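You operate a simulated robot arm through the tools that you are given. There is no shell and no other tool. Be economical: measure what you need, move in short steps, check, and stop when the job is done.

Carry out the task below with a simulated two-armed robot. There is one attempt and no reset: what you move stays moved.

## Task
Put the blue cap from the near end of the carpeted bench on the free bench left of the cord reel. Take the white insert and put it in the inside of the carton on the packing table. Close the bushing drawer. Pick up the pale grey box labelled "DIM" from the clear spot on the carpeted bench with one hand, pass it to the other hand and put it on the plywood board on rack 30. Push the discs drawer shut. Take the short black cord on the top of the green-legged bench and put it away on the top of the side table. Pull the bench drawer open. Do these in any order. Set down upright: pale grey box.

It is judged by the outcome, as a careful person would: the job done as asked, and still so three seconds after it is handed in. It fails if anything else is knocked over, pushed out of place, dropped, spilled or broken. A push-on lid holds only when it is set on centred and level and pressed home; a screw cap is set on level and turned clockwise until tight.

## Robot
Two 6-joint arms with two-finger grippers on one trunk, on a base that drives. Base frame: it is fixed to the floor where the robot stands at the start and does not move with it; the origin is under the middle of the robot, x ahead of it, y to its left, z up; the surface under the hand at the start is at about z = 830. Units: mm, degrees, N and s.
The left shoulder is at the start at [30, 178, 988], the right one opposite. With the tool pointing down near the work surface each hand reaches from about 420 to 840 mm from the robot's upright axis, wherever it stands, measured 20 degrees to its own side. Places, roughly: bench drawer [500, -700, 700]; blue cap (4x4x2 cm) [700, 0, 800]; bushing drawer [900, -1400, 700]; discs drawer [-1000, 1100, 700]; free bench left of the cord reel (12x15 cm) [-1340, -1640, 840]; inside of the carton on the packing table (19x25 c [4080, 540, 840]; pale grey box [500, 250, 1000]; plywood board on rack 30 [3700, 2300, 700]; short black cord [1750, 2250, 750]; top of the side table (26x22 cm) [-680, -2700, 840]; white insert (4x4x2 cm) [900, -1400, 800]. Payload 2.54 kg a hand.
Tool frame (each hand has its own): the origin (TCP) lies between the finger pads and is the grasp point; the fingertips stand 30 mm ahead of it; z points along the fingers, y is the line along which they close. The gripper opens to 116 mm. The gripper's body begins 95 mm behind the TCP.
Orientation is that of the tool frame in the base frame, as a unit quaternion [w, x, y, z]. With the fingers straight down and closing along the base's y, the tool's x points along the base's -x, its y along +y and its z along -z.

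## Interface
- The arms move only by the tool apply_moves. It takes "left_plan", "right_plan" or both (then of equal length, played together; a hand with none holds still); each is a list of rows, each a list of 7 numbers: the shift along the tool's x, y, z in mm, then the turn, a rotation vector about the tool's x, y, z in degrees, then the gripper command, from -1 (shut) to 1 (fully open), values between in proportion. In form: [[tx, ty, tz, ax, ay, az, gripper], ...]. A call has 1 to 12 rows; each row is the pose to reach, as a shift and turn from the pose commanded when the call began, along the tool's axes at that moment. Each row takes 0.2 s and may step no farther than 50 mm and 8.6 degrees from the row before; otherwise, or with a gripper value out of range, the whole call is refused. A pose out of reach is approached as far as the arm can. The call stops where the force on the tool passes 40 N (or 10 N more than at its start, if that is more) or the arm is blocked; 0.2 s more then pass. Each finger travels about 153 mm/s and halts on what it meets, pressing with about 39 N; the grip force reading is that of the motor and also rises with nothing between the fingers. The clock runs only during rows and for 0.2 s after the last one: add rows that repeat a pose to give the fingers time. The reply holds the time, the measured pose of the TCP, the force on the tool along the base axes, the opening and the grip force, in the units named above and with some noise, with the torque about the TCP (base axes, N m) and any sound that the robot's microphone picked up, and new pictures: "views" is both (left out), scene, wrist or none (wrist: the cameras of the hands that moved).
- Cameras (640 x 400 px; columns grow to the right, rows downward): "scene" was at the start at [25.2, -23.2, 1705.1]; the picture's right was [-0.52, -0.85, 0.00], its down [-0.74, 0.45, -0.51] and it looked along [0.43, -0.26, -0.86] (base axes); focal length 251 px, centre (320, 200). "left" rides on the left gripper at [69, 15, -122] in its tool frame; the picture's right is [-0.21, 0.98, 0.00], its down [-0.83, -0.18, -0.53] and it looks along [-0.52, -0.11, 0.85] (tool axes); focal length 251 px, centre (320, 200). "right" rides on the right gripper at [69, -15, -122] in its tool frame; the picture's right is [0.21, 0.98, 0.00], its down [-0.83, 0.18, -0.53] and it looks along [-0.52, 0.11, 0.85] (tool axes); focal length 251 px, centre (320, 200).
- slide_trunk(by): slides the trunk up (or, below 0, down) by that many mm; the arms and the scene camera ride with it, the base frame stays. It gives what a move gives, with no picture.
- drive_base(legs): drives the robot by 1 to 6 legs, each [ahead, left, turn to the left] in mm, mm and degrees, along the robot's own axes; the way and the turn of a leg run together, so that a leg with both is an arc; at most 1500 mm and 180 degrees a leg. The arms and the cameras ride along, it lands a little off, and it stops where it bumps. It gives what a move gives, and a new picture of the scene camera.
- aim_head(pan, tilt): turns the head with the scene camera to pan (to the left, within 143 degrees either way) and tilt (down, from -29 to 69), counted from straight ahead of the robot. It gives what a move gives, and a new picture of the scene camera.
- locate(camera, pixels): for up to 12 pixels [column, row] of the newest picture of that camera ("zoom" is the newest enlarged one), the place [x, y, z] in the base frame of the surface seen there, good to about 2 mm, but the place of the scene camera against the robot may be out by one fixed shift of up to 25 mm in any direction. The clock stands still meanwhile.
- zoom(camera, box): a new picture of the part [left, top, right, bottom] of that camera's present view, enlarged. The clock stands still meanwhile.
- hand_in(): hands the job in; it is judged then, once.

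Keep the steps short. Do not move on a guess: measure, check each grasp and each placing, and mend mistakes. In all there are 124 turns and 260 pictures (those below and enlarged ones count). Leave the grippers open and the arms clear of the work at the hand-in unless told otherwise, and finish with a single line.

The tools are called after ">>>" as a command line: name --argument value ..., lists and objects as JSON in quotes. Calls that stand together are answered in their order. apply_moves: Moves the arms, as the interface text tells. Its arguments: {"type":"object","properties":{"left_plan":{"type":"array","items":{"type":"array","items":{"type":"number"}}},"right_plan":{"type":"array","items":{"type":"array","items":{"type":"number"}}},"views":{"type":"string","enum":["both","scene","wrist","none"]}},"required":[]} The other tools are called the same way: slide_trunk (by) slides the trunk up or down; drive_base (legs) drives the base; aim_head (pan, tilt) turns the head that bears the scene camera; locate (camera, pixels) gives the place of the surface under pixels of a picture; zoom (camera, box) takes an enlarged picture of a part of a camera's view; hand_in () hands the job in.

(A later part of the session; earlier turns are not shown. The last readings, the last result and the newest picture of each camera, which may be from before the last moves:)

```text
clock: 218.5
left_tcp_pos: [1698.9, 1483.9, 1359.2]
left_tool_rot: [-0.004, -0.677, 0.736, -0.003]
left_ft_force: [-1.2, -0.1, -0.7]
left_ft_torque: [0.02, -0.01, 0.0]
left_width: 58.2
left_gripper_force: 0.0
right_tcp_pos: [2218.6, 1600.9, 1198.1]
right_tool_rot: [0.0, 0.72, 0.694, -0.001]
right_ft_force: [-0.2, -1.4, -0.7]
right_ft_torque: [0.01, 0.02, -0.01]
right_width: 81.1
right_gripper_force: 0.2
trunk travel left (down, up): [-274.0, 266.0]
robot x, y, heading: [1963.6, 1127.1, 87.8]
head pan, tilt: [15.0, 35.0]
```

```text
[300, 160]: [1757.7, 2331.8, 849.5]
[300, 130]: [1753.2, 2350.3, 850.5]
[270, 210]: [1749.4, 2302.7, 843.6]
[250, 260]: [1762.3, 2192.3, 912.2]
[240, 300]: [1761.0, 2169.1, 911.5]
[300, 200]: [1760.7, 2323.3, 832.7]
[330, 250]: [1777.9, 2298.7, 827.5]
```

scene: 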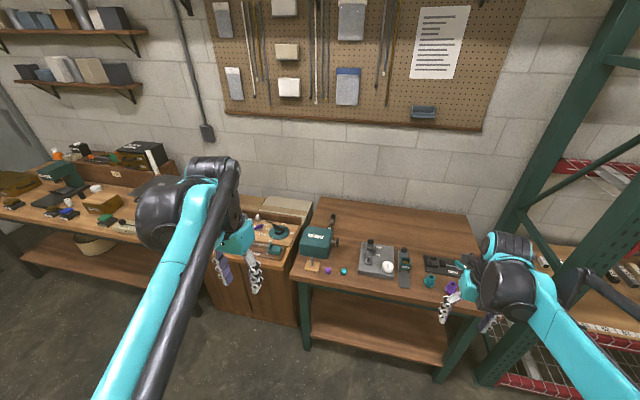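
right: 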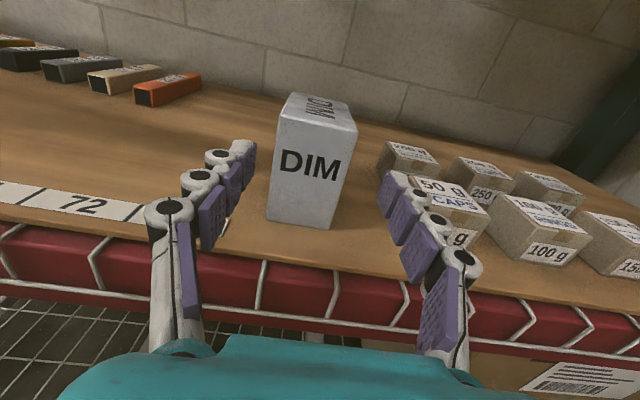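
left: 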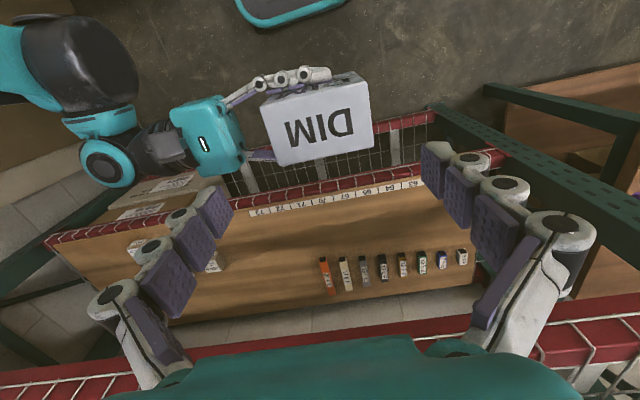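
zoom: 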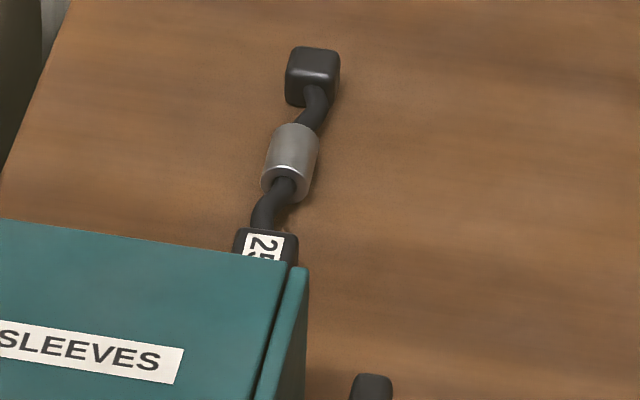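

The short black cord (grey sleeve in its middle) lies behind the SLEEVES box at about (1768,2345). Drive forward 420.

>>> locate --camera "scene" --pixels '[[340, 283], [380, 290], [310, 320], [400, 355]]'

>>> drive_base --legs '[[410, 0, 2]]'

>>> aim_head --pan 15 --tilt 48

```text
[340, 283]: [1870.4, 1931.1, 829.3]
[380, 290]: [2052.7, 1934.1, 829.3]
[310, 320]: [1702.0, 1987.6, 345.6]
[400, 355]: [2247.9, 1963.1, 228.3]
```

```text
clock: 221.1
left_tcp_pos: [1695.6, 1884.0, 1358.8]
left_tool_rot: [-0.004, -0.69, 0.724, -0.004]
left_ft_force: [0.4, -0.4, 0.4]
left_ft_torque: [-0.01, -0.01, 0.05]
left_width: 57.9
left_gripper_force: 0.1
right_tcp_pos: [2211.1, 2016.4, 1198.5]
right_tool_rot: [0.0, 0.708, 0.706, -0.001]
right_ft_force: [-0.1, 0.9, -0.7]
right_ft_torque: [-0.02, 0.01, -0.03]
right_width: 81.1
right_gripper_force: 0.1
trunk travel left (down, up): [-274.0, 266.0]
robot x, y, heading: [1970.7, 1533.4, 89.9]
head pan, tilt: [15.0, 35.0]
```

scene: 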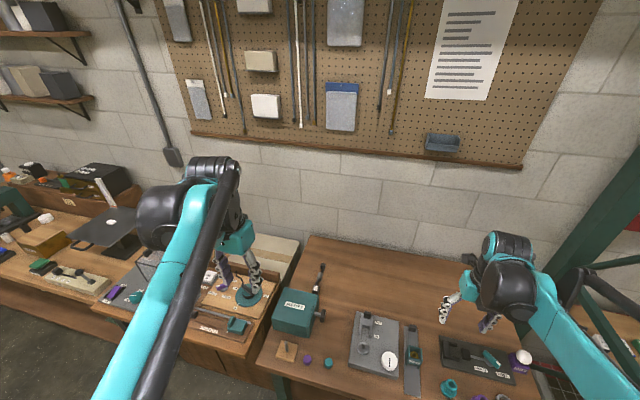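

```text
clock: 221.8
left_tcp_pos: [1694.6, 1882.2, 1359.2]
left_tool_rot: [-0.004, -0.69, 0.724, -0.004]
left_ft_force: [-0.5, 1.1, -0.6]
left_ft_torque: [0.02, 0.06, 0.0]
left_width: 57.8
left_gripper_force: 0.0
right_tcp_pos: [2210.2, 2015.2, 1199.8]
right_tool_rot: [0.0, 0.708, 0.706, -0.002]
right_ft_force: [0.0, 0.1, 0.0]
right_ft_torque: [0.02, 0.01, 0.0]
right_width: 81.3
right_gripper_force: 0.0
trunk travel left (down, up): [-274.0, 266.0]
robot x, y, heading: [1968.4, 1537.0, 89.7]
head pan, tilt: [15.0, 48.0]
```

scene: 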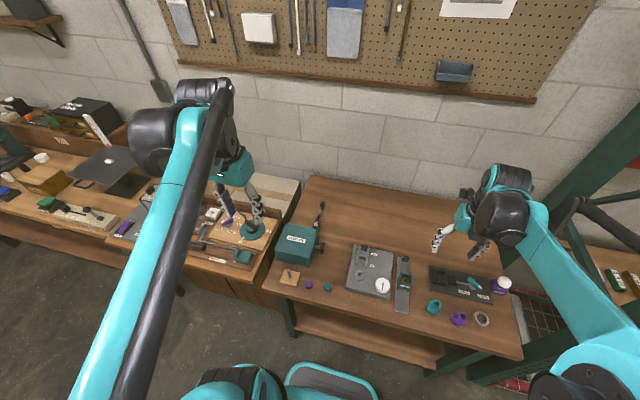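

Drive 80 ahead and 50 left for comfortable reach.

>>> drive_base --legs '[[80, 50, 0]]'

>>> zoom --camera "scene" --box '[270, 170, 430, 270]'

>>> locate --camera "zoom" --pixels '[[180, 130], [190, 150], [170, 180], [200, 110], [150, 230]]'

```text
clock: 222.9
left_tcp_pos: [1645.6, 1963.0, 1359.3]
left_tool_rot: [-0.003, -0.689, 0.725, -0.004]
left_ft_force: [0.3, -0.6, 0.2]
left_ft_torque: [-0.04, 0.02, -0.01]
left_width: 58.2
left_gripper_force: 0.0
right_tcp_pos: [2161.6, 2095.2, 1200.0]
right_tool_rot: [0.001, 0.709, 0.705, -0.002]
right_ft_force: [0.8, 0.3, 0.0]
right_ft_torque: [-0.01, -0.04, -0.01]
right_width: 81.0
right_gripper_force: 0.1
trunk travel left (down, up): [-274.0, 266.0]
robot x, y, heading: [1922.9, 1614.9, 89.6]
head pan, tilt: [15.0, 48.0]
```

scene: 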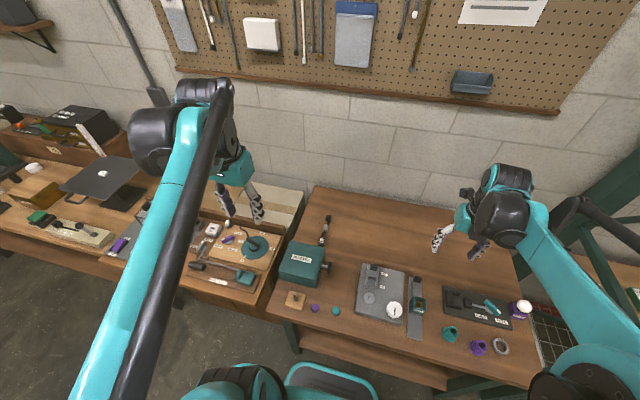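

```text
4.00 times, centred on (350, 220) of scene
```

zoom: 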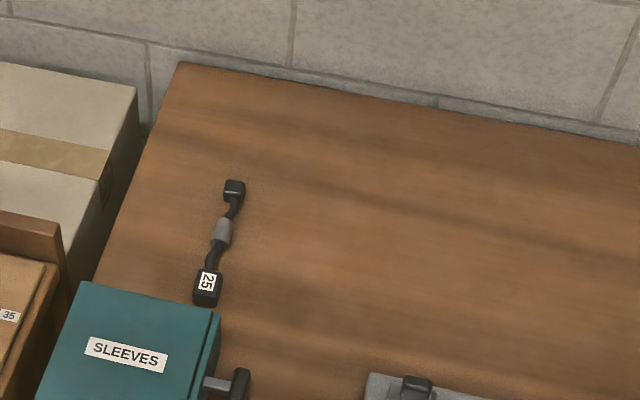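

```text
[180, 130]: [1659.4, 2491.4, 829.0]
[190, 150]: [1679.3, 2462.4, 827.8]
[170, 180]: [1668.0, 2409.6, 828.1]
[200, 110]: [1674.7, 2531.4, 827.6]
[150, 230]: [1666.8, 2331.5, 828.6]
```

>>> apply_moves --left_plan '[[-35.2, -9.1, 30, 0, 0, 0, 0], [-70.5, -18.3, 60, 0, 0, 0, 0], [-105.7, -27.4, 90, 0, 0, 0, 0], [-141, -36.5, 120, 0, 0, 0, 0], [-176.2, -45.7, 150, 0, 0, 0, 0], [-211.4, -54.8, 180, 0, 0, 0, 0], [-246.7, -64, 210, 0, 0, 0, 0], [-281.9, -73.1, 240, 0, 0, 0, 0], [-317.1, -82.2, 270, 0, 0, 0, 0], [-352.4, -91.4, 300, 0, 0, 0, 0], [-387.6, -100.5, 330, 0, 0, 0, 0], [-387.6, -100.5, 359, 0, 0, 0, 0]]' --views "both"

```text
clock: 225.5
left_tcp_pos: [1767.6, 2342.0, 997.0]
left_tool_rot: [-0.004, -0.689, 0.724, -0.004]
left_ft_force: [0.7, 0.0, 0.6]
left_ft_torque: [0.01, -0.02, -0.01]
left_width: 58.1
left_gripper_force: 0.0
right_tcp_pos: [2162.0, 2095.2, 1199.0]
right_tool_rot: [0.001, 0.708, 0.706, -0.001]
right_ft_force: [-0.5, -0.3, 0.4]
right_ft_torque: [0.01, 0.0, 0.0]
right_width: 81.5
right_gripper_force: 0.0
trunk travel left (down, up): [-274.0, 266.0]
robot x, y, heading: [1920.5, 1620.3, 89.5]
head pan, tilt: [15.0, 48.0]
```

scene: 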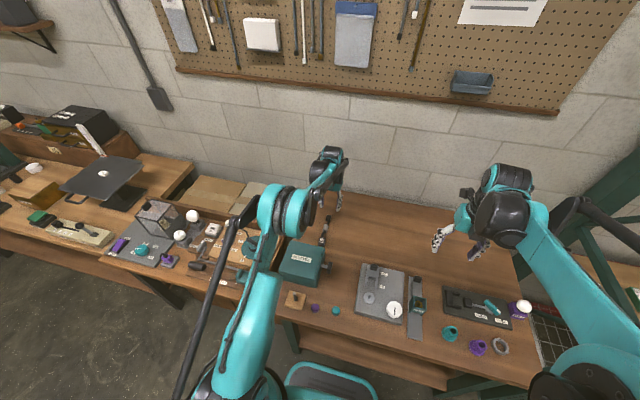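
left: 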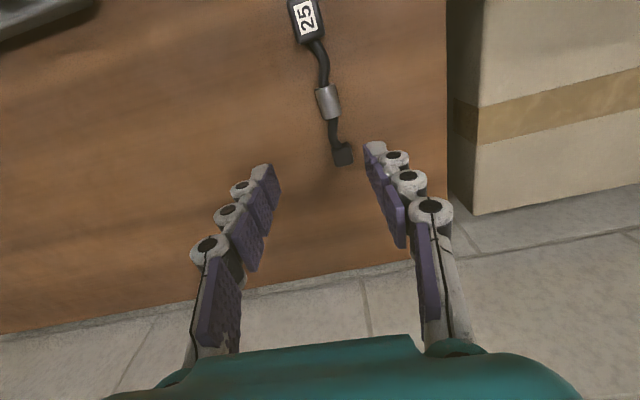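

>>> locate --camera "left" --pixels '[[323, 90], [332, 116], [317, 100], [338, 98], [343, 153], [305, 15], [322, 65], [338, 135], [300, 110], [328, 101]]'

```text
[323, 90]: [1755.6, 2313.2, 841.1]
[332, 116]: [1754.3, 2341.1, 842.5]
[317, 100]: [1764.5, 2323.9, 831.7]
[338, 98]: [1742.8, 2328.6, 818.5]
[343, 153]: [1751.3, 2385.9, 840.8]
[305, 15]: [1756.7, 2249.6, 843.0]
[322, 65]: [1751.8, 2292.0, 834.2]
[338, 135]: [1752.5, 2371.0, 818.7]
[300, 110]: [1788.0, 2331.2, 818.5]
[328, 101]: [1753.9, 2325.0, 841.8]
```

>>> locate --camera "left" --pixels '[[500, 60], [490, 180], [445, 60], [600, 100], [30, 20]]'

>>> apply_moves --left_plan '[[8, 6, 40, 0, 0, 0, 0], [15.6, 11.8, 80, 0, 0, 0, 0], [15.6, 11.8, 115, 0, 0, 0, 0], [15.6, 11.8, 145, 0, 0, 0, 0]]' --views "wrist"

```text
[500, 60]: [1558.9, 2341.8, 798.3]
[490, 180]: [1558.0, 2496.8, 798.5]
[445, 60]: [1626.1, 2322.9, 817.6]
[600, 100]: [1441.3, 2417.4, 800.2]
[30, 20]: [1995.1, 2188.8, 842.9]
```

```text
clock: 226.5
left_tcp_pos: [1756.1, 2326.6, 851.5]
left_tool_rot: [-0.003, -0.689, 0.725, -0.004]
left_ft_force: [0.4, 1.4, 1.0]
left_ft_torque: [-0.02, 0.01, 0.0]
left_width: 58.0
left_gripper_force: 0.1
right_tcp_pos: [2162.7, 2095.2, 1198.3]
right_tool_rot: [0.001, 0.709, 0.705, -0.002]
right_ft_force: [-0.1, -0.1, -0.3]
right_ft_torque: [-0.04, -0.05, 0.03]
right_width: 81.0
right_gripper_force: 0.2
trunk travel left (down, up): [-274.0, 266.0]
robot x, y, heading: [1920.8, 1611.0, 89.6]
head pan, tilt: [15.0, 48.0]
```

left: 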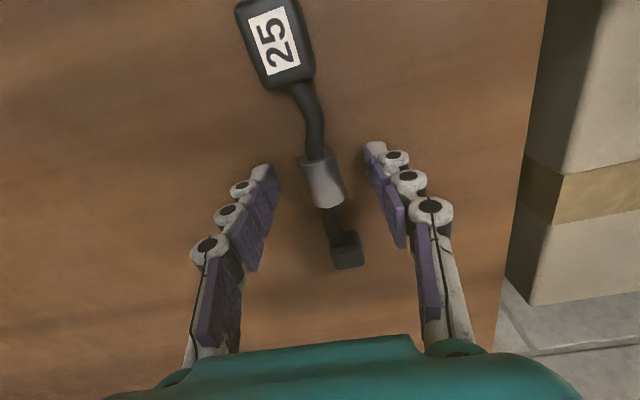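

Positioned over the sleeve; close and lift.

>>> apply_moves --left_plan '[[0, 0, 0, 0, 0, 0, -0.4], [0, 0, 0, 0, 0, 0, -0.7], [0, 0, 0, 0, 0, 0, -1], [0, 0, 0, 0, 0, 0, -1], [0, 0, -20, 0, 0, 0, -1], [0, 0, -60, 0, 0, 0, -1], [0, 0, -100, 0, 0, 0, -1]]' --views "wrist"

```text
clock: 228.1
left_tcp_pos: [1754.7, 2324.3, 953.1]
left_tool_rot: [-0.004, -0.688, 0.725, -0.004]
left_ft_force: [0.7, 0.3, -0.3]
left_ft_torque: [0.0, 0.02, 0.03]
left_width: 19.6
left_gripper_force: 38.8
right_tcp_pos: [2162.9, 2094.9, 1200.2]
right_tool_rot: [0.0, 0.709, 0.705, -0.002]
right_ft_force: [0.4, 0.1, 0.8]
right_ft_torque: [0.04, 0.0, 0.0]
right_width: 81.4
right_gripper_force: 0.1
trunk travel left (down, up): [-274.0, 266.0]
robot x, y, heading: [1921.9, 1614.6, 89.6]
head pan, tilt: [15.0, 48.0]
```

left: 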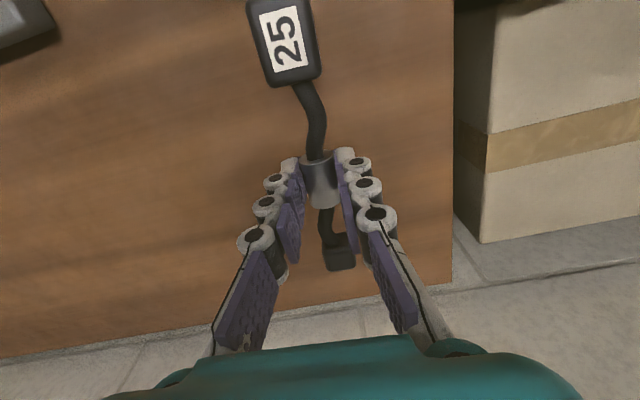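

Cord lifted. Raise further and retract.

>>> apply_moves --left_plan '[[0, 0, -48, 0, 0, 0, -1], [0, 0, -96, 0, 0, 0, -1], [0, 0, -144, 0, 0, 0, -1], [0, 0, -190, 0, 0, 0, -1], [40, 0, -215, 0, 0, 0, -1], [85, 0, -225, 0, 0, 0, -1], [130, 5, -225, 0, 0, 0, -1], [175, 10, -225, 0, 0, 0, -1], [220, 15, -225, 0, 0, 0, -1], [265, 20, -225, 0, 0, 0, -1], [300, 25, -225, 0, 0, 0, -1]]' --views "none"

>>> drive_base --legs '[[-400, 0, 0], [0, 0, 90], [950, 0, 0], [1000, 0, 0]]'

```text
clock: 230.5
left_tcp_pos: [1713.6, 2027.7, 1178.7]
left_tool_rot: [-0.003, -0.689, 0.725, -0.003]
left_ft_force: [-1.0, 0.0, -0.7]
left_ft_torque: [0.04, -0.02, -0.03]
left_width: 19.5
left_gripper_force: 39.2
right_tcp_pos: [2162.4, 2094.1, 1201.0]
right_tool_rot: [0.001, 0.709, 0.705, -0.002]
right_ft_force: [-0.7, -0.1, 0.6]
right_ft_torque: [0.04, -0.04, -0.02]
right_width: 81.3
right_gripper_force: 0.0
trunk travel left (down, up): [-274.0, 266.0]
robot x, y, heading: [1921.3, 1618.8, 89.6]
head pan, tilt: [15.0, 48.0]
```

```text
clock: 246.0
left_tcp_pos: [-425.9, 1138.3, 1177.7]
left_tool_rot: [0.0, 0.999, -0.047, 0.005]
left_ft_force: [0.1, 0.1, -0.1]
left_ft_torque: [0.0, 0.02, 0.0]
left_width: 19.7
left_gripper_force: 39.3
right_tcp_pos: [-472.2, 1590.9, 1199.5]
right_tool_rot: [0.001, 0.023, 1.0, -0.001]
right_ft_force: [0.2, 0.0, -0.5]
right_ft_torque: [-0.02, -0.02, -0.03]
right_width: 81.0
right_gripper_force: 0.3
trunk travel left (down, up): [-274.0, 266.0]
robot x, y, heading: [-3.4, 1327.6, 177.1]
head pan, tilt: [15.0, 48.0]
```

scene: 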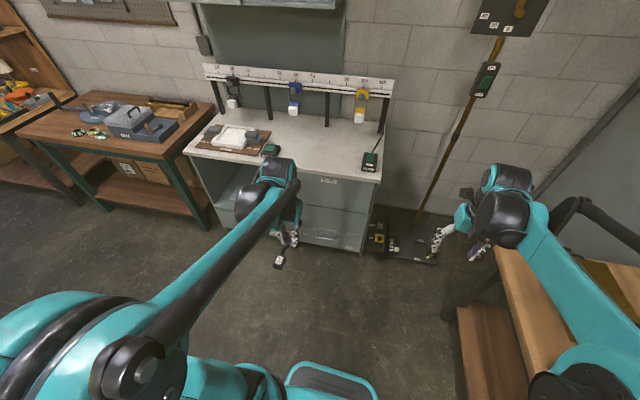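

Cord held. Drive down the aisle toward the side table.

>>> drive_base --legs '[[350, 0, 0], [0, 0, 93], [1450, 0, 0], [1450, 0, 0]]'

>>> aim_head --pan -10 --tilt 35

>>> zoom --camera "scene" --box '[180, 100, 500, 300]'

```text
clock: 265.9
left_tcp_pos: [-95.8, -1976.7, 1177.9]
left_tool_rot: [-0.004, 0.715, 0.699, 0.004]
left_ft_force: [-0.6, -0.2, -1.1]
left_ft_torque: [-0.02, 0.0, 0.02]
left_width: 19.4
left_gripper_force: 38.7
right_tcp_pos: [-542.4, -2055.1, 1199.5]
right_tool_rot: [-0.002, 0.715, -0.699, 0.0]
right_ft_force: [-0.2, 0.2, -0.6]
right_ft_torque: [0.02, 0.02, 0.0]
right_width: 80.9
right_gripper_force: 0.1
trunk travel left (down, up): [-274.0, 266.0]
robot x, y, heading: [-312.4, -1568.4, -89.0]
head pan, tilt: [15.0, 48.0]
```

scene: 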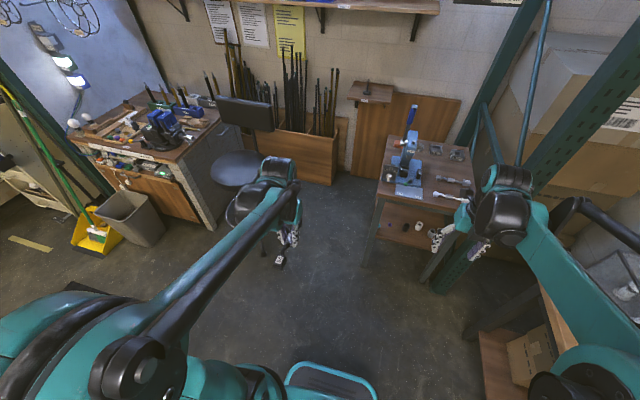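

```text
clock: 266.8
left_tcp_pos: [-94.4, -1977.4, 1178.1]
left_tool_rot: [-0.004, 0.715, 0.699, 0.004]
left_ft_force: [-0.7, 0.7, -1.6]
left_ft_torque: [-0.06, 0.01, -0.01]
left_width: 19.7
left_gripper_force: 39.3
right_tcp_pos: [-542.6, -2053.5, 1200.6]
right_tool_rot: [-0.002, 0.714, -0.7, -0.001]
right_ft_force: [0.6, 0.9, 0.2]
right_ft_torque: [0.02, 0.01, -0.01]
right_width: 81.1
right_gripper_force: 0.2
trunk travel left (down, up): [-274.0, 266.0]
robot x, y, heading: [-314.0, -1569.0, -88.6]
head pan, tilt: [-10.0, 35.0]
```

scene: 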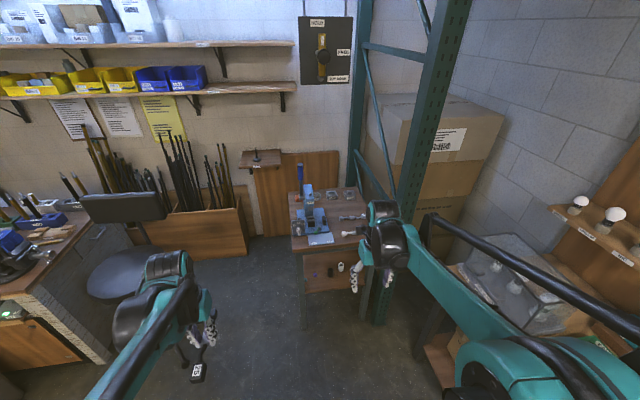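

```text
2.00 times, centred on (340, 200) of scene
```

zoom: 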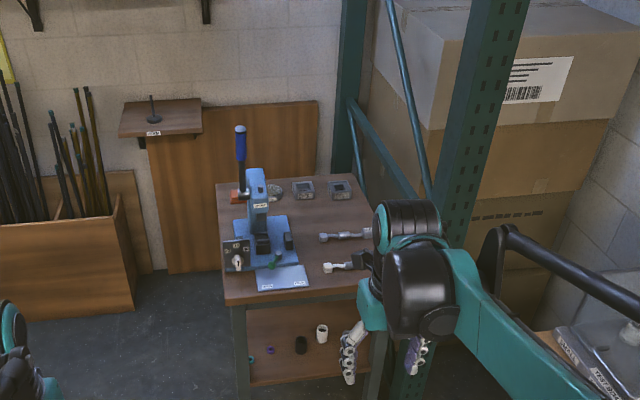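

>>> locate --camera "zoom" --pixels '[[225, 300], [220, 190], [345, 237], [330, 268], [350, 210], [320, 285], [305, 190], [340, 190], [285, 280], [355, 285], [310, 225], [270, 235]]'

>>> zoom --camera "right" --box '[0, 0, 640, 400]'

```text
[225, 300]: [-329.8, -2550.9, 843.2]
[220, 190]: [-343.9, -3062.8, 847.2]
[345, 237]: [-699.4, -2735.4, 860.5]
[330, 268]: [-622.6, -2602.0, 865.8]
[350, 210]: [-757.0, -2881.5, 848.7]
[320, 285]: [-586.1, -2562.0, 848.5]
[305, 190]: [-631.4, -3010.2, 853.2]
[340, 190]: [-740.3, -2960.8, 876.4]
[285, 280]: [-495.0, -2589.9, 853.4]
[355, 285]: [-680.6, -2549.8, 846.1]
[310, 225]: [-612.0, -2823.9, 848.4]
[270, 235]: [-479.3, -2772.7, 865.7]
```

```text
1.00 times, centred on (320, 200) of right (not enlarged: the box is as wide or as high as the picture)
```

zoom: 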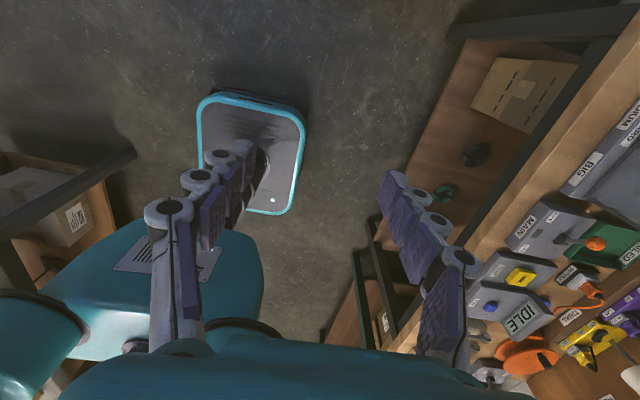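

Move the right hand back out of the view, then drive closer.

>>> apply_moves --right_plan '[[-45, 15, 0, 0, 0, 0, 0], [-90, 30, 0, 0, 0, 0, 0], [-130, 50, 0, 0, 0, 0, 0], [-160, 85, 0, 0, 0, 0, 0], [-170, 120, 0, 0, 0, 0, 0]]' --views "none"

>>> drive_base --legs '[[350, 60, -20]]'

>>> aim_head --pan 0 --tilt 42

>>> zoom --camera "scene" --box '[200, 120, 440, 270]'

```text
clock: 267.9
left_tcp_pos: [-95.2, -1977.4, 1177.4]
left_tool_rot: [-0.004, 0.715, 0.699, 0.004]
left_ft_force: [-0.4, 0.2, -0.8]
left_ft_torque: [0.05, -0.03, 0.0]
left_width: 19.7
left_gripper_force: 39.1
right_tcp_pos: [-667.5, -1884.7, 1200.1]
right_tool_rot: [-0.002, 0.715, -0.699, 0.0]
right_ft_force: [-0.1, -1.2, -0.3]
right_ft_torque: [0.01, 0.0, -0.01]
right_width: 58.1
right_gripper_force: 0.2
trunk travel left (down, up): [-274.0, 266.0]
robot x, y, heading: [-314.4, -1568.8, -88.6]
head pan, tilt: [-10.0, 35.0]
```

```text
clock: 270.2
left_tcp_pos: [-244.0, -2377.4, 1178.6]
left_tool_rot: [-0.003, 0.828, 0.561, 0.005]
left_ft_force: [0.1, -0.2, -0.2]
left_ft_torque: [0.04, -0.04, 0.02]
left_width: 19.9
left_gripper_force: 39.4
right_tcp_pos: [-747.6, -2092.7, 1199.3]
right_tool_rot: [0.002, -0.579, 0.815, 0.0]
right_ft_force: [0.5, -0.1, 0.2]
right_ft_torque: [0.02, -0.03, 0.0]
right_width: 57.9
right_gripper_force: 0.1
trunk travel left (down, up): [-274.0, 266.0]
robot x, y, heading: [-310.8, -1917.2, -109.0]
head pan, tilt: [-10.0, 35.0]
```

scene: 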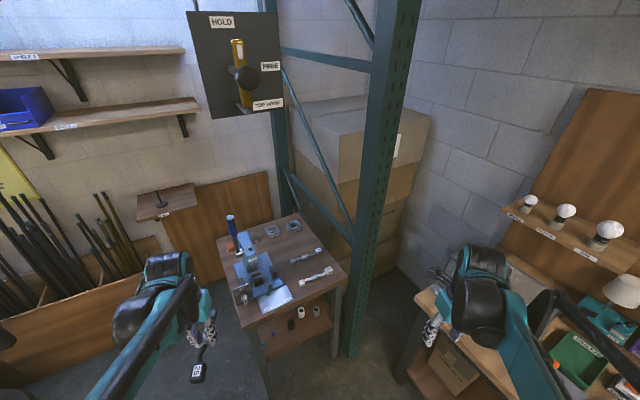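

```text
clock: 270.9
left_tcp_pos: [-244.9, -2376.6, 1178.2]
left_tool_rot: [-0.003, 0.829, 0.56, 0.004]
left_ft_force: [-0.3, 1.0, -1.3]
left_ft_torque: [0.02, 0.02, 0.0]
left_width: 19.6
left_gripper_force: 38.5
right_tcp_pos: [-747.2, -2091.2, 1199.1]
right_tool_rot: [0.002, -0.58, 0.815, 0.001]
right_ft_force: [0.1, 1.5, -0.3]
right_ft_torque: [-0.02, 0.01, 0.05]
right_width: 58.1
right_gripper_force: 0.0
trunk travel left (down, up): [-274.0, 266.0]
robot x, y, heading: [-307.6, -1917.4, -109.1]
head pan, tilt: [0.0, 42.0]
```

scene: 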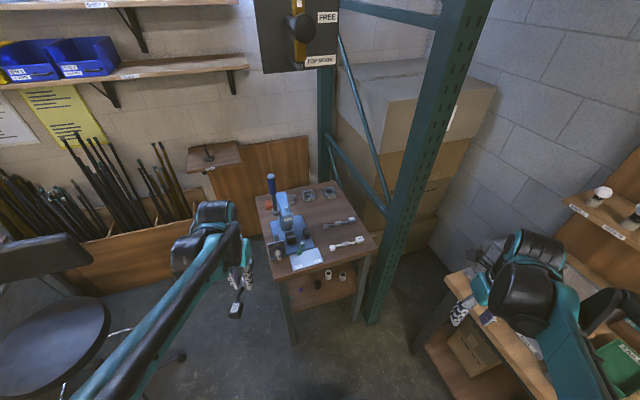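

```text
2.67 times, centred on (320, 195) of scene
```

zoom: 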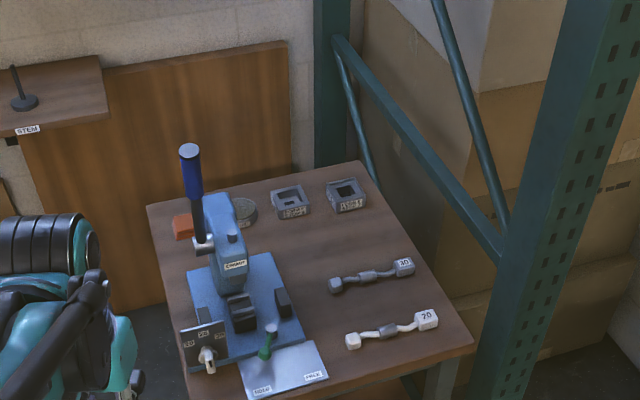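

>>> locate --camera "zoom" --pixels '[[336, 283], [404, 266], [353, 341], [427, 319], [290, 205], [346, 195], [330, 240], [390, 225], [285, 235], [420, 250], [470, 345], [290, 300]]'

```text
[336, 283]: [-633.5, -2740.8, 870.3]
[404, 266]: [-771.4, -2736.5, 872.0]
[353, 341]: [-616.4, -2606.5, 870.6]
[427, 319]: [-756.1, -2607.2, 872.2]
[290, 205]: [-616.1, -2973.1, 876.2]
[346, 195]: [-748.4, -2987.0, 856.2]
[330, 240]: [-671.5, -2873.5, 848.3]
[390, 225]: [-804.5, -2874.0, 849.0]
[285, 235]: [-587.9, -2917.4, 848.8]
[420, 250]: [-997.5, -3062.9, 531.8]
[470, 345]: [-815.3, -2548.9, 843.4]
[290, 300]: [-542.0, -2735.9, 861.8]
```

Two sibling cords lie at y≈-2744 and -2612; I'll place between them at (-705,-2678) parallel to them. Drive closer.

>>> drive_base --legs '[[208, -195, -11]]'

>>> zoom --camera "left" --box '[0, 0, 640, 400]'

```text
clock: 272.9
left_tcp_pos: [-596.5, -2485.8, 1179.0]
left_tool_rot: [-0.002, 0.875, 0.484, 0.004]
left_ft_force: [-0.6, 1.2, -0.8]
left_ft_torque: [-0.01, -0.02, 0.01]
left_width: 19.5
left_gripper_force: 39.7
right_tcp_pos: [-1040.6, -2112.4, 1200.9]
right_tool_rot: [0.003, -0.504, 0.864, 0.001]
right_ft_force: [-0.4, -0.4, 0.2]
right_ft_torque: [0.0, -0.03, 0.0]
right_width: 58.0
right_gripper_force: 0.0
trunk travel left (down, up): [-274.0, 266.0]
robot x, y, heading: [-573.0, -2022.8, -119.5]
head pan, tilt: [0.0, 42.0]
```

scene: 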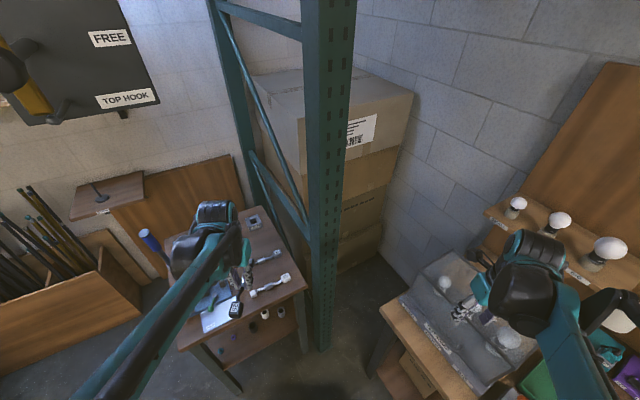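

```text
1.00 times, centred on (320, 200) of left (not enlarged: the box is as wide or as high as the picture)
```

zoom: 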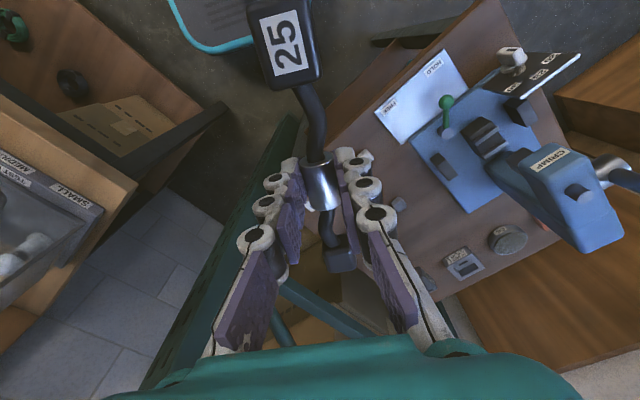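

>>> locate --camera "scene" --pixels '[[325, 300], [325, 200], [310, 250], [300, 280], [270, 258], [268, 290], [150, 240], [200, 225]]'

>>> apply_moves --left_plan '[[-27, 1, 0, 0, 0, 7.5, -1], [-55, 2, 0, 0, 0, 15, -1], [-82, 4, 0, 0, 0, 22.5, -1], [-110, 5, 0, 0, 0, 30, -1], [-138, 6, 0, 0, 0, 37.5, -1], [-165, 7, 0, 0, 0, 45, -1], [-193, 8, 0, 0, 0, 52, -1], [-220, 9.6, 0, 0, 0, 58, -1], [-220, 9.6, 45, 0, 0, 58, -1], [-220, 9.6, 90, 0, 0, 58, -1], [-220, 9.6, 135, 0, 0, 58, -1], [-220, 9.6, 180, 0, 0, 58, -1]]' --views "both"

```text
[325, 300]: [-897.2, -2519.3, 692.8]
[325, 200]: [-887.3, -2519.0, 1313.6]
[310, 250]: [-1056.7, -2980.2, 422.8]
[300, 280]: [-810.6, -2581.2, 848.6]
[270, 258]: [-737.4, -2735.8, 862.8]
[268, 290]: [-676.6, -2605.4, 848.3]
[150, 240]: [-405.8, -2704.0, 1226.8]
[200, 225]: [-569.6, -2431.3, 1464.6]
```

```text
clock: 275.5
left_tcp_pos: [-705.1, -2679.5, 997.6]
left_tool_rot: [-0.005, 1.0, -0.003, 0.003]
left_ft_force: [0.4, 0.2, -1.0]
left_ft_torque: [0.05, 0.01, -0.02]
left_width: 19.6
left_gripper_force: 38.9
right_tcp_pos: [-1039.8, -2114.0, 1198.8]
right_tool_rot: [0.002, -0.503, 0.864, 0.0]
right_ft_force: [0.4, 0.4, 0.2]
right_ft_torque: [0.04, -0.02, 0.0]
right_width: 57.9
right_gripper_force: 0.1
trunk travel left (down, up): [-274.0, 266.0]
robot x, y, heading: [-577.5, -2019.4, -119.5]
head pan, tilt: [0.0, 42.0]
```

scene: 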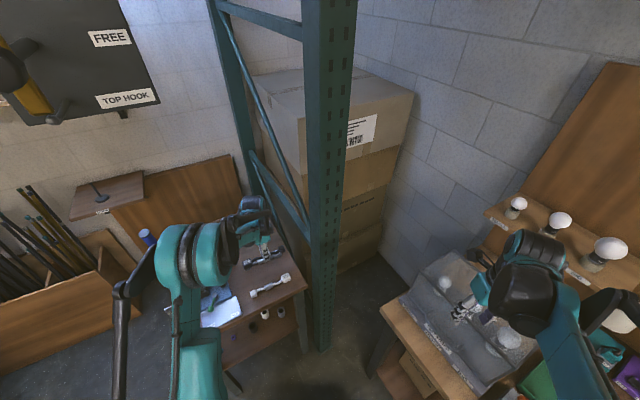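
left: 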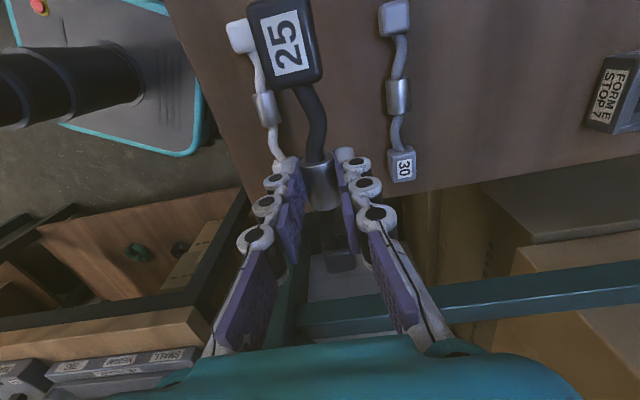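

>>> locate --camera "left" --pixels '[[268, 108], [240, 38], [278, 150], [397, 95], [395, 18], [402, 165], [340, 60], [350, 120], [440, 150]]'

```text
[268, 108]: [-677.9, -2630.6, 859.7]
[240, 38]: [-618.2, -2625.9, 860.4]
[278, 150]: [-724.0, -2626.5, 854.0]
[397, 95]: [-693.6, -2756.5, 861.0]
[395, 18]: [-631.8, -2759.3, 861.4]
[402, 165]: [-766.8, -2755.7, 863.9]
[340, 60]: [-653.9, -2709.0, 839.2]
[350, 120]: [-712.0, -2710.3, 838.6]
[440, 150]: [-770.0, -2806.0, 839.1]
```

Mid-line between neighbours is y=-2693; table z=839. Shift 13.5 and lower to 873.

>>> apply_moves --left_plan '[[0, 13.5, 0, 0, 0, 0, -1], [0, 13.5, 45, 0, 0, 0, -1], [0, 13.5, 90, 0, 0, 0, -1], [0, 13.5, 115, 0, 0, 0, -1], [0, 13.5, 124.5, 0, 0, 0, -1]]' --views "wrist"

```text
clock: 276.7
left_tcp_pos: [-704.4, -2686.0, 871.3]
left_tool_rot: [-0.002, 1.0, -0.003, 0.003]
left_ft_force: [-0.1, -3.5, 17.3]
left_ft_torque: [-0.29, -0.76, -0.19]
left_width: 19.6
left_gripper_force: 38.8
right_tcp_pos: [-1041.2, -2110.8, 1200.1]
right_tool_rot: [0.002, -0.503, 0.864, -0.001]
right_ft_force: [0.1, -0.2, -0.1]
right_ft_torque: [-0.02, 0.03, 0.03]
right_width: 57.7
right_gripper_force: 0.1
trunk travel left (down, up): [-274.0, 266.0]
robot x, y, heading: [-574.6, -2024.9, -119.6]
head pan, tilt: [0.0, 42.0]
```

left: 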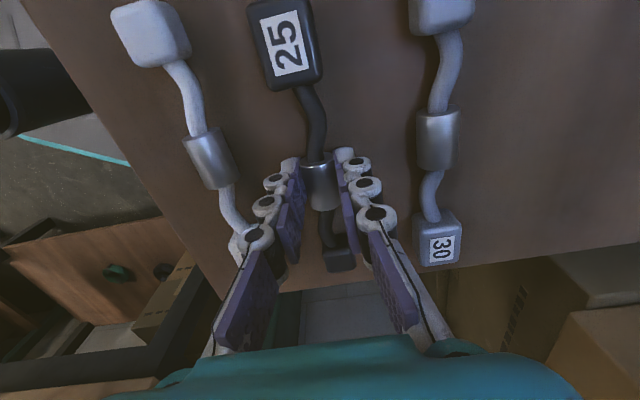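

Contact (17 N). Open a little and lift straight up.

>>> apply_moves --left_plan '[[0, 0, 0, 0, 0, 0, -0.45], [0, 0, 0, 0, 0, 0, -0.4], [0, 0, -25, 0, 0, 0, -0.4], [0, 0, -70, 0, 0, 0, -0.4], [0, 0, -120, 0, 0, 0, -0.4], [0, 0, -170, 0, 0, 0, -0.4]]' --views "wrist"

```text
clock: 278.1
left_tcp_pos: [-705.8, -2687.9, 1045.5]
left_tool_rot: [-0.005, 1.0, -0.002, 0.003]
left_ft_force: [0.0, 0.5, -0.1]
left_ft_torque: [0.0, -0.01, 0.05]
left_width: 34.7
left_gripper_force: 0.1
right_tcp_pos: [-1039.8, -2112.3, 1200.1]
right_tool_rot: [0.001, -0.503, 0.864, 0.0]
right_ft_force: [0.7, -0.2, -0.2]
right_ft_torque: [-0.02, 0.01, -0.02]
right_width: 57.9
right_gripper_force: 0.1
trunk travel left (down, up): [-274.0, 266.0]
robot x, y, heading: [-571.5, -2025.2, -119.7]
head pan, tilt: [0.0, 42.0]
```

left: 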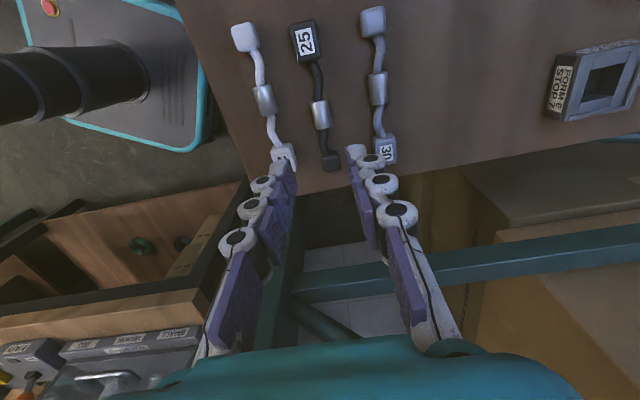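

Cord "25" lies neatly beside its siblings. Retract the left arm and undo the turn.

>>> apply_moves --left_plan '[[0, 0, -45, 0, 0, 0, -0.4], [0, 0, -90, 0, 0, 0, -0.4], [0, 0, -135, 0, 0, -5, -0.4], [16, -28, -135, 0, 0, -12, -0.4], [32, -56, -135, 0, 0, -20, -0.2], [48, -84, -135, 0, 0, -28, 0], [64, -112, -135, 0, 0, -36, 0], [80, -140, -135, 0, 0, -44, 0], [96, -168, -135, 0, 0, -52, 0], [110, -192, -135, 0, 0, -60, 0]]' --views "none"

>>> drive_base --legs '[[-150, 0, 0], [0, 0, 119.6], [60, 1060, 0]]'

>>> aim_head --pan 10 --tilt 45

```text
clock: 280.3
left_tcp_pos: [-593.2, -2497.2, 1180.1]
left_tool_rot: [-0.002, 0.867, 0.499, 0.005]
left_ft_force: [0.7, 0.0, 0.0]
left_ft_torque: [0.0, 0.04, -0.01]
left_width: 57.8
left_gripper_force: 0.2
right_tcp_pos: [-1039.6, -2110.9, 1199.2]
right_tool_rot: [0.0, -0.503, 0.864, -0.001]
right_ft_force: [-0.3, 0.1, -0.3]
right_ft_torque: [0.03, 0.03, 0.01]
right_width: 58.1
right_gripper_force: 0.1
trunk travel left (down, up): [-274.0, 266.0]
robot x, y, heading: [-576.7, -2022.7, -119.6]
head pan, tilt: [0.0, 42.0]
```

```text
clock: 291.7
left_tcp_pos: [-3.7, -644.6, 1179.3]
left_tool_rot: [-0.006, 0.02, 1.0, 0.0]
left_ft_force: [-0.1, 0.5, 0.6]
left_ft_torque: [0.0, -0.01, 0.01]
left_width: 57.9
left_gripper_force: 0.1
right_tcp_pos: [-137.5, -1220.7, 1200.5]
right_tool_rot: [-0.001, 1.0, -0.016, -0.003]
right_ft_force: [-0.6, 0.0, -0.1]
right_ft_torque: [-0.05, 0.0, 0.02]
right_width: 58.0
right_gripper_force: 0.1
trunk travel left (down, up): [-274.0, 266.0]
robot x, y, heading: [-431.5, -851.8, -1.7]
head pan, tilt: [0.0, 42.0]
```

scene: 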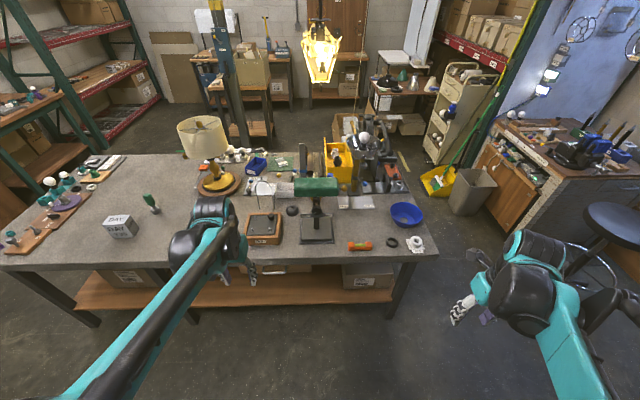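

```text
clock: 292.4
left_tcp_pos: [-4.9, -645.7, 1180.1]
left_tool_rot: [-0.006, 0.02, 1.0, 0.0]
left_ft_force: [0.3, 0.4, -0.1]
left_ft_torque: [-0.01, 0.06, -0.01]
left_width: 58.1
left_gripper_force: 0.0
right_tcp_pos: [-137.4, -1220.6, 1199.3]
right_tool_rot: [0.0, 1.0, -0.016, -0.002]
right_ft_force: [-0.8, -0.4, -0.1]
right_ft_torque: [0.0, 0.05, -0.01]
right_width: 58.0
right_gripper_force: 0.0
trunk travel left (down, up): [-274.0, 266.0]
robot x, y, heading: [-434.8, -854.7, -1.9]
head pan, tilt: [10.0, 45.0]
```

scene: 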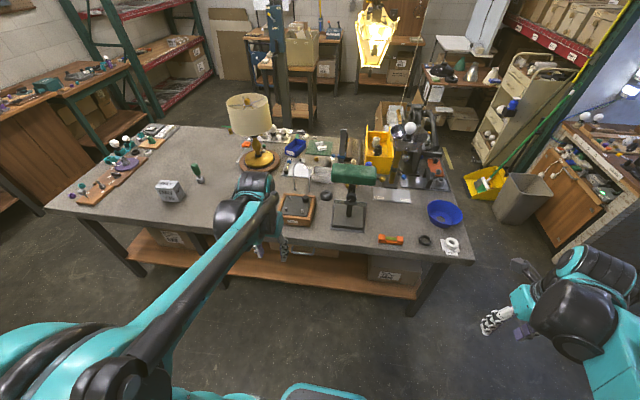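

Aligned with the drawer handle. Lower trunk fully and turn the left hand to point forward/30° down with vertical closing.

>>> slide_trunk --by -265

>>> apply_moves --left_plan '[[-14, 0, 0, -3.6, -3.6, 6.2, 0], [-28, 0, 0, -7.2, -7.2, 12.5, 0], [-42, 0, 0, -10.8, -10.8, 18.7, 0], [-56, 0, 0, -14.4, -14.4, 24.9, 0], [-70, 0, 0, -18, -18, 31.2, 0], [-84, 0, 0, -21.6, -21.6, 37.4, 0], [-98, 0, 0, -25.1, -25.1, 43.6, 0], [-112, 0, 0, -28.7, -28.7, 49.8, 0], [-126, 0, 0, -32.3, -32.3, 56.1, 0], [-140, 0, 0, -35.9, -35.9, 62.3, 0], [-154, 0, 0, -39.5, -39.5, 68.5, 0], [-168, 0, 0, -43.1, -43.1, 74.8, 0]]' --views "both"

```text
clock: 295.1
left_tcp_pos: [-4.2, -646.6, 914.7]
left_tool_rot: [-0.005, 0.02, 1.0, 0.0]
left_ft_force: [0.3, 0.0, -0.2]
left_ft_torque: [0.01, 0.0, -0.03]
left_width: 57.9
left_gripper_force: 0.1
right_tcp_pos: [-136.0, -1221.4, 934.9]
right_tool_rot: [-0.001, 1.0, -0.016, -0.002]
right_ft_force: [0.3, -0.4, 0.3]
right_ft_torque: [-0.01, 0.02, -0.01]
right_width: 57.9
right_gripper_force: 0.0
trunk travel left (down, up): [-9.0, 531.0]
robot x, y, heading: [-431.6, -855.5, -1.9]
head pan, tilt: [10.0, 45.0]
```

```text
clock: 297.7
left_tcp_pos: [164.2, -652.4, 912.6]
left_tool_rot: [0.336, 0.594, 0.655, 0.324]
left_ft_force: [-0.3, 0.3, -0.6]
left_ft_torque: [0.0, 0.0, 0.01]
left_width: 57.9
left_gripper_force: 0.0
right_tcp_pos: [-136.6, -1219.4, 934.4]
right_tool_rot: [-0.001, 1.0, -0.016, -0.002]
right_ft_force: [0.1, -0.1, -0.3]
right_ft_torque: [0.0, 0.0, 0.01]
right_width: 57.8
right_gripper_force: 0.0
trunk travel left (down, up): [-9.0, 531.0]
robot x, y, heading: [-432.3, -853.0, -1.6]
head pan, tilt: [10.0, 45.0]
```

scene: 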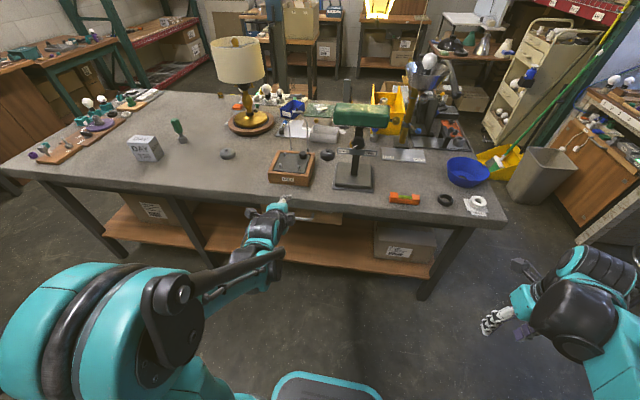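
left: 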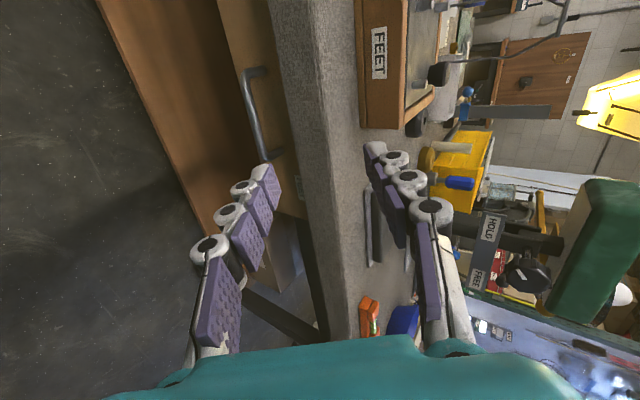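

>>> locate --camera "left" --pixels '[[248, 75], [254, 110], [266, 155], [262, 70], [275, 155], [230, 120], [280, 100], [278, 130], [290, 150]]'

```text
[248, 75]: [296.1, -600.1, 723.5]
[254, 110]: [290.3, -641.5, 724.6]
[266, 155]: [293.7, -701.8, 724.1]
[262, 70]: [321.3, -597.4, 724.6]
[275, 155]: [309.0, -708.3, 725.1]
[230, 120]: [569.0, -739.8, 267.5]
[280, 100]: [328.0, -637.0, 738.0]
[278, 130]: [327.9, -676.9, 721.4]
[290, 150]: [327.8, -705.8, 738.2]
```

Handle bar centre ≈(296,-652,723), drawer front x=328. Move to a pre-grasp 70 mm short.

>>> apply_moves --left_plan '[[1, -20, 32, -3.6, -3.6, 6.2, -0.1], [2, -41, 64, -3.6, -3.6, 6.2, -0.3], [3, -62, 96, -3.6, -3.6, 6.2, -0.3], [3.7, -82.3, 127.7, -3.6, -3.6, 6.2, -0.3]]' --views "wrist"

```text
clock: 298.7
left_tcp_pos: [226.5, -653.2, 775.6]
left_tool_rot: [0.355, 0.628, 0.602, 0.342]
left_ft_force: [-0.3, 0.8, -0.6]
left_ft_torque: [0.03, -0.02, -0.01]
left_width: 40.7
left_gripper_force: 0.1
left hand out of reach, approached as far as the arm can: row 4
right_tcp_pos: [-135.7, -1220.6, 935.3]
right_tool_rot: [-0.001, 1.0, -0.016, -0.002]
right_ft_force: [0.1, 0.2, 0.7]
right_ft_torque: [0.01, 0.05, 0.02]
right_width: 58.0
right_gripper_force: 0.1
trunk travel left (down, up): [-9.0, 531.0]
robot x, y, heading: [-435.0, -858.0, -1.6]
head pan, tilt: [10.0, 45.0]
```

left: 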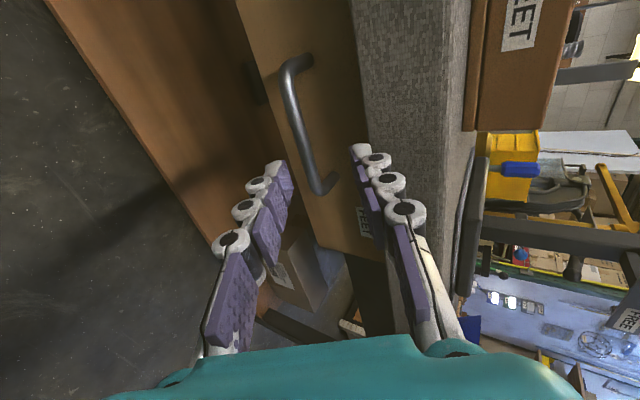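

Near the low-reach limit; back the base 70 mm so the arm works further out.

>>> drive_base --legs '[[-70, 0, 1.6]]'

>>> apply_moves --left_plan '[[0, 0, 20, 0, 0, 0, -0.3], [0, 15, 55, 0, 0, 0, -0.3]]' --views "wrist"

```text
clock: 299.7
left_tcp_pos: [151.2, -631.9, 776.2]
left_tool_rot: [0.352, 0.619, 0.61, 0.347]
left_ft_force: [-1.1, 0.3, 0.4]
left_ft_torque: [0.01, 0.01, -0.01]
left_width: 40.8
left_gripper_force: 0.0
right_tcp_pos: [-195.8, -1210.9, 935.3]
right_tool_rot: [-0.001, 1.0, -0.001, -0.001]
right_ft_force: [-0.1, 0.7, 0.2]
right_ft_torque: [-0.01, -0.02, -0.01]
right_width: 57.9
right_gripper_force: 0.1
trunk travel left (down, up): [-9.0, 531.0]
robot x, y, heading: [-500.0, -853.6, 0.1]
head pan, tilt: [10.0, 45.0]
```

scene: 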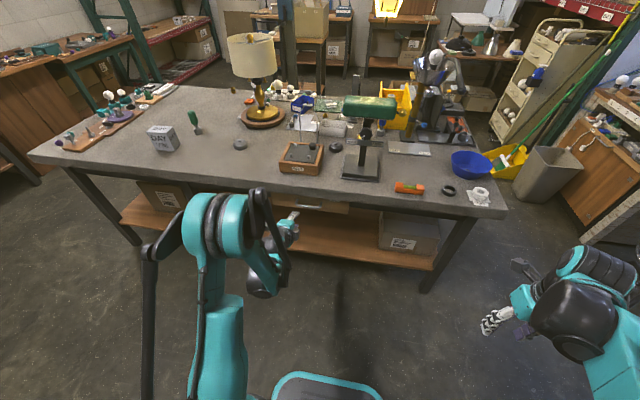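

```text
clock: 300.3
left_tcp_pos: [210.1, -634.6, 758.1]
left_tool_rot: [0.352, 0.62, 0.61, 0.346]
left_ft_force: [0.1, 0.2, 0.1]
left_ft_torque: [0.01, -0.02, -0.02]
left_width: 40.2
left_gripper_force: 0.1
right_tcp_pos: [-194.1, -1211.3, 934.8]
right_tool_rot: [-0.001, 1.0, -0.001, -0.002]
right_ft_force: [-0.3, 0.1, 0.1]
right_ft_torque: [-0.01, 0.0, 0.01]
right_width: 58.1
right_gripper_force: 0.0
trunk travel left (down, up): [-9.0, 531.0]
robot x, y, heading: [-502.2, -848.3, 0.0]
head pan, tilt: [10.0, 45.0]
```

left: 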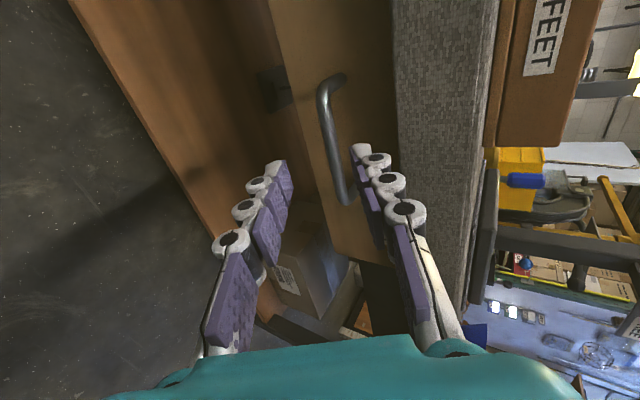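

>>> locate --camera "left" --pixels '[[325, 100], [333, 135], [340, 170], [350, 120], [345, 185]]'

```text
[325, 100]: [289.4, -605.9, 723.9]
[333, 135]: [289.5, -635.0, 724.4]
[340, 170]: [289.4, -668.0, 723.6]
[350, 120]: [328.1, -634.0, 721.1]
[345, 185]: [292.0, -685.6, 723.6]
```

>>> apply_moves --left_plan '[[-5, 12.5, 15, 0, 0, 0, -0.3], [-5, 12.5, 35, 0, 0, 0, -0.3], [-5, 12.5, 55, 0, 0, 0, -0.3], [-5, 12.5, 73.5, 0, 0, 0, -0.3], [-5, 12.5, 73.5, 0, 0, 0, -0.7], [-5, 12.5, 73.5, 0, 0, 0, -1], [-5, 12.5, 73.5, 0, 0, 0, -1]]' --views "wrist"

```text
clock: 301.8
left_tcp_pos: [276.3, -638.2, 728.3]
left_tool_rot: [0.348, 0.621, 0.613, 0.343]
left_ft_force: [-0.4, 0.0, -13.3]
left_ft_torque: [-0.41, 0.24, 0.22]
left_width: 11.3
left_gripper_force: 37.9
right_tcp_pos: [-193.9, -1210.5, 934.3]
right_tool_rot: [-0.001, 1.0, -0.001, -0.003]
right_ft_force: [0.4, 0.4, 1.2]
right_ft_torque: [0.03, 0.02, 0.01]
right_width: 57.9
right_gripper_force: 0.0
trunk travel left (down, up): [-9.0, 531.0]
robot x, y, heading: [-500.2, -852.2, -0.0]
head pan, tilt: [10.0, 45.0]
stopped in row 7 (left hand): the force on the tool passed its limit at 41 N (the readings are from after the stop); the commanded pose is now the measured one
```

left: 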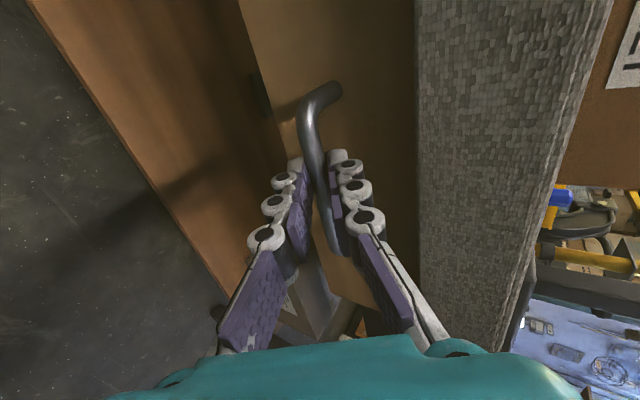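

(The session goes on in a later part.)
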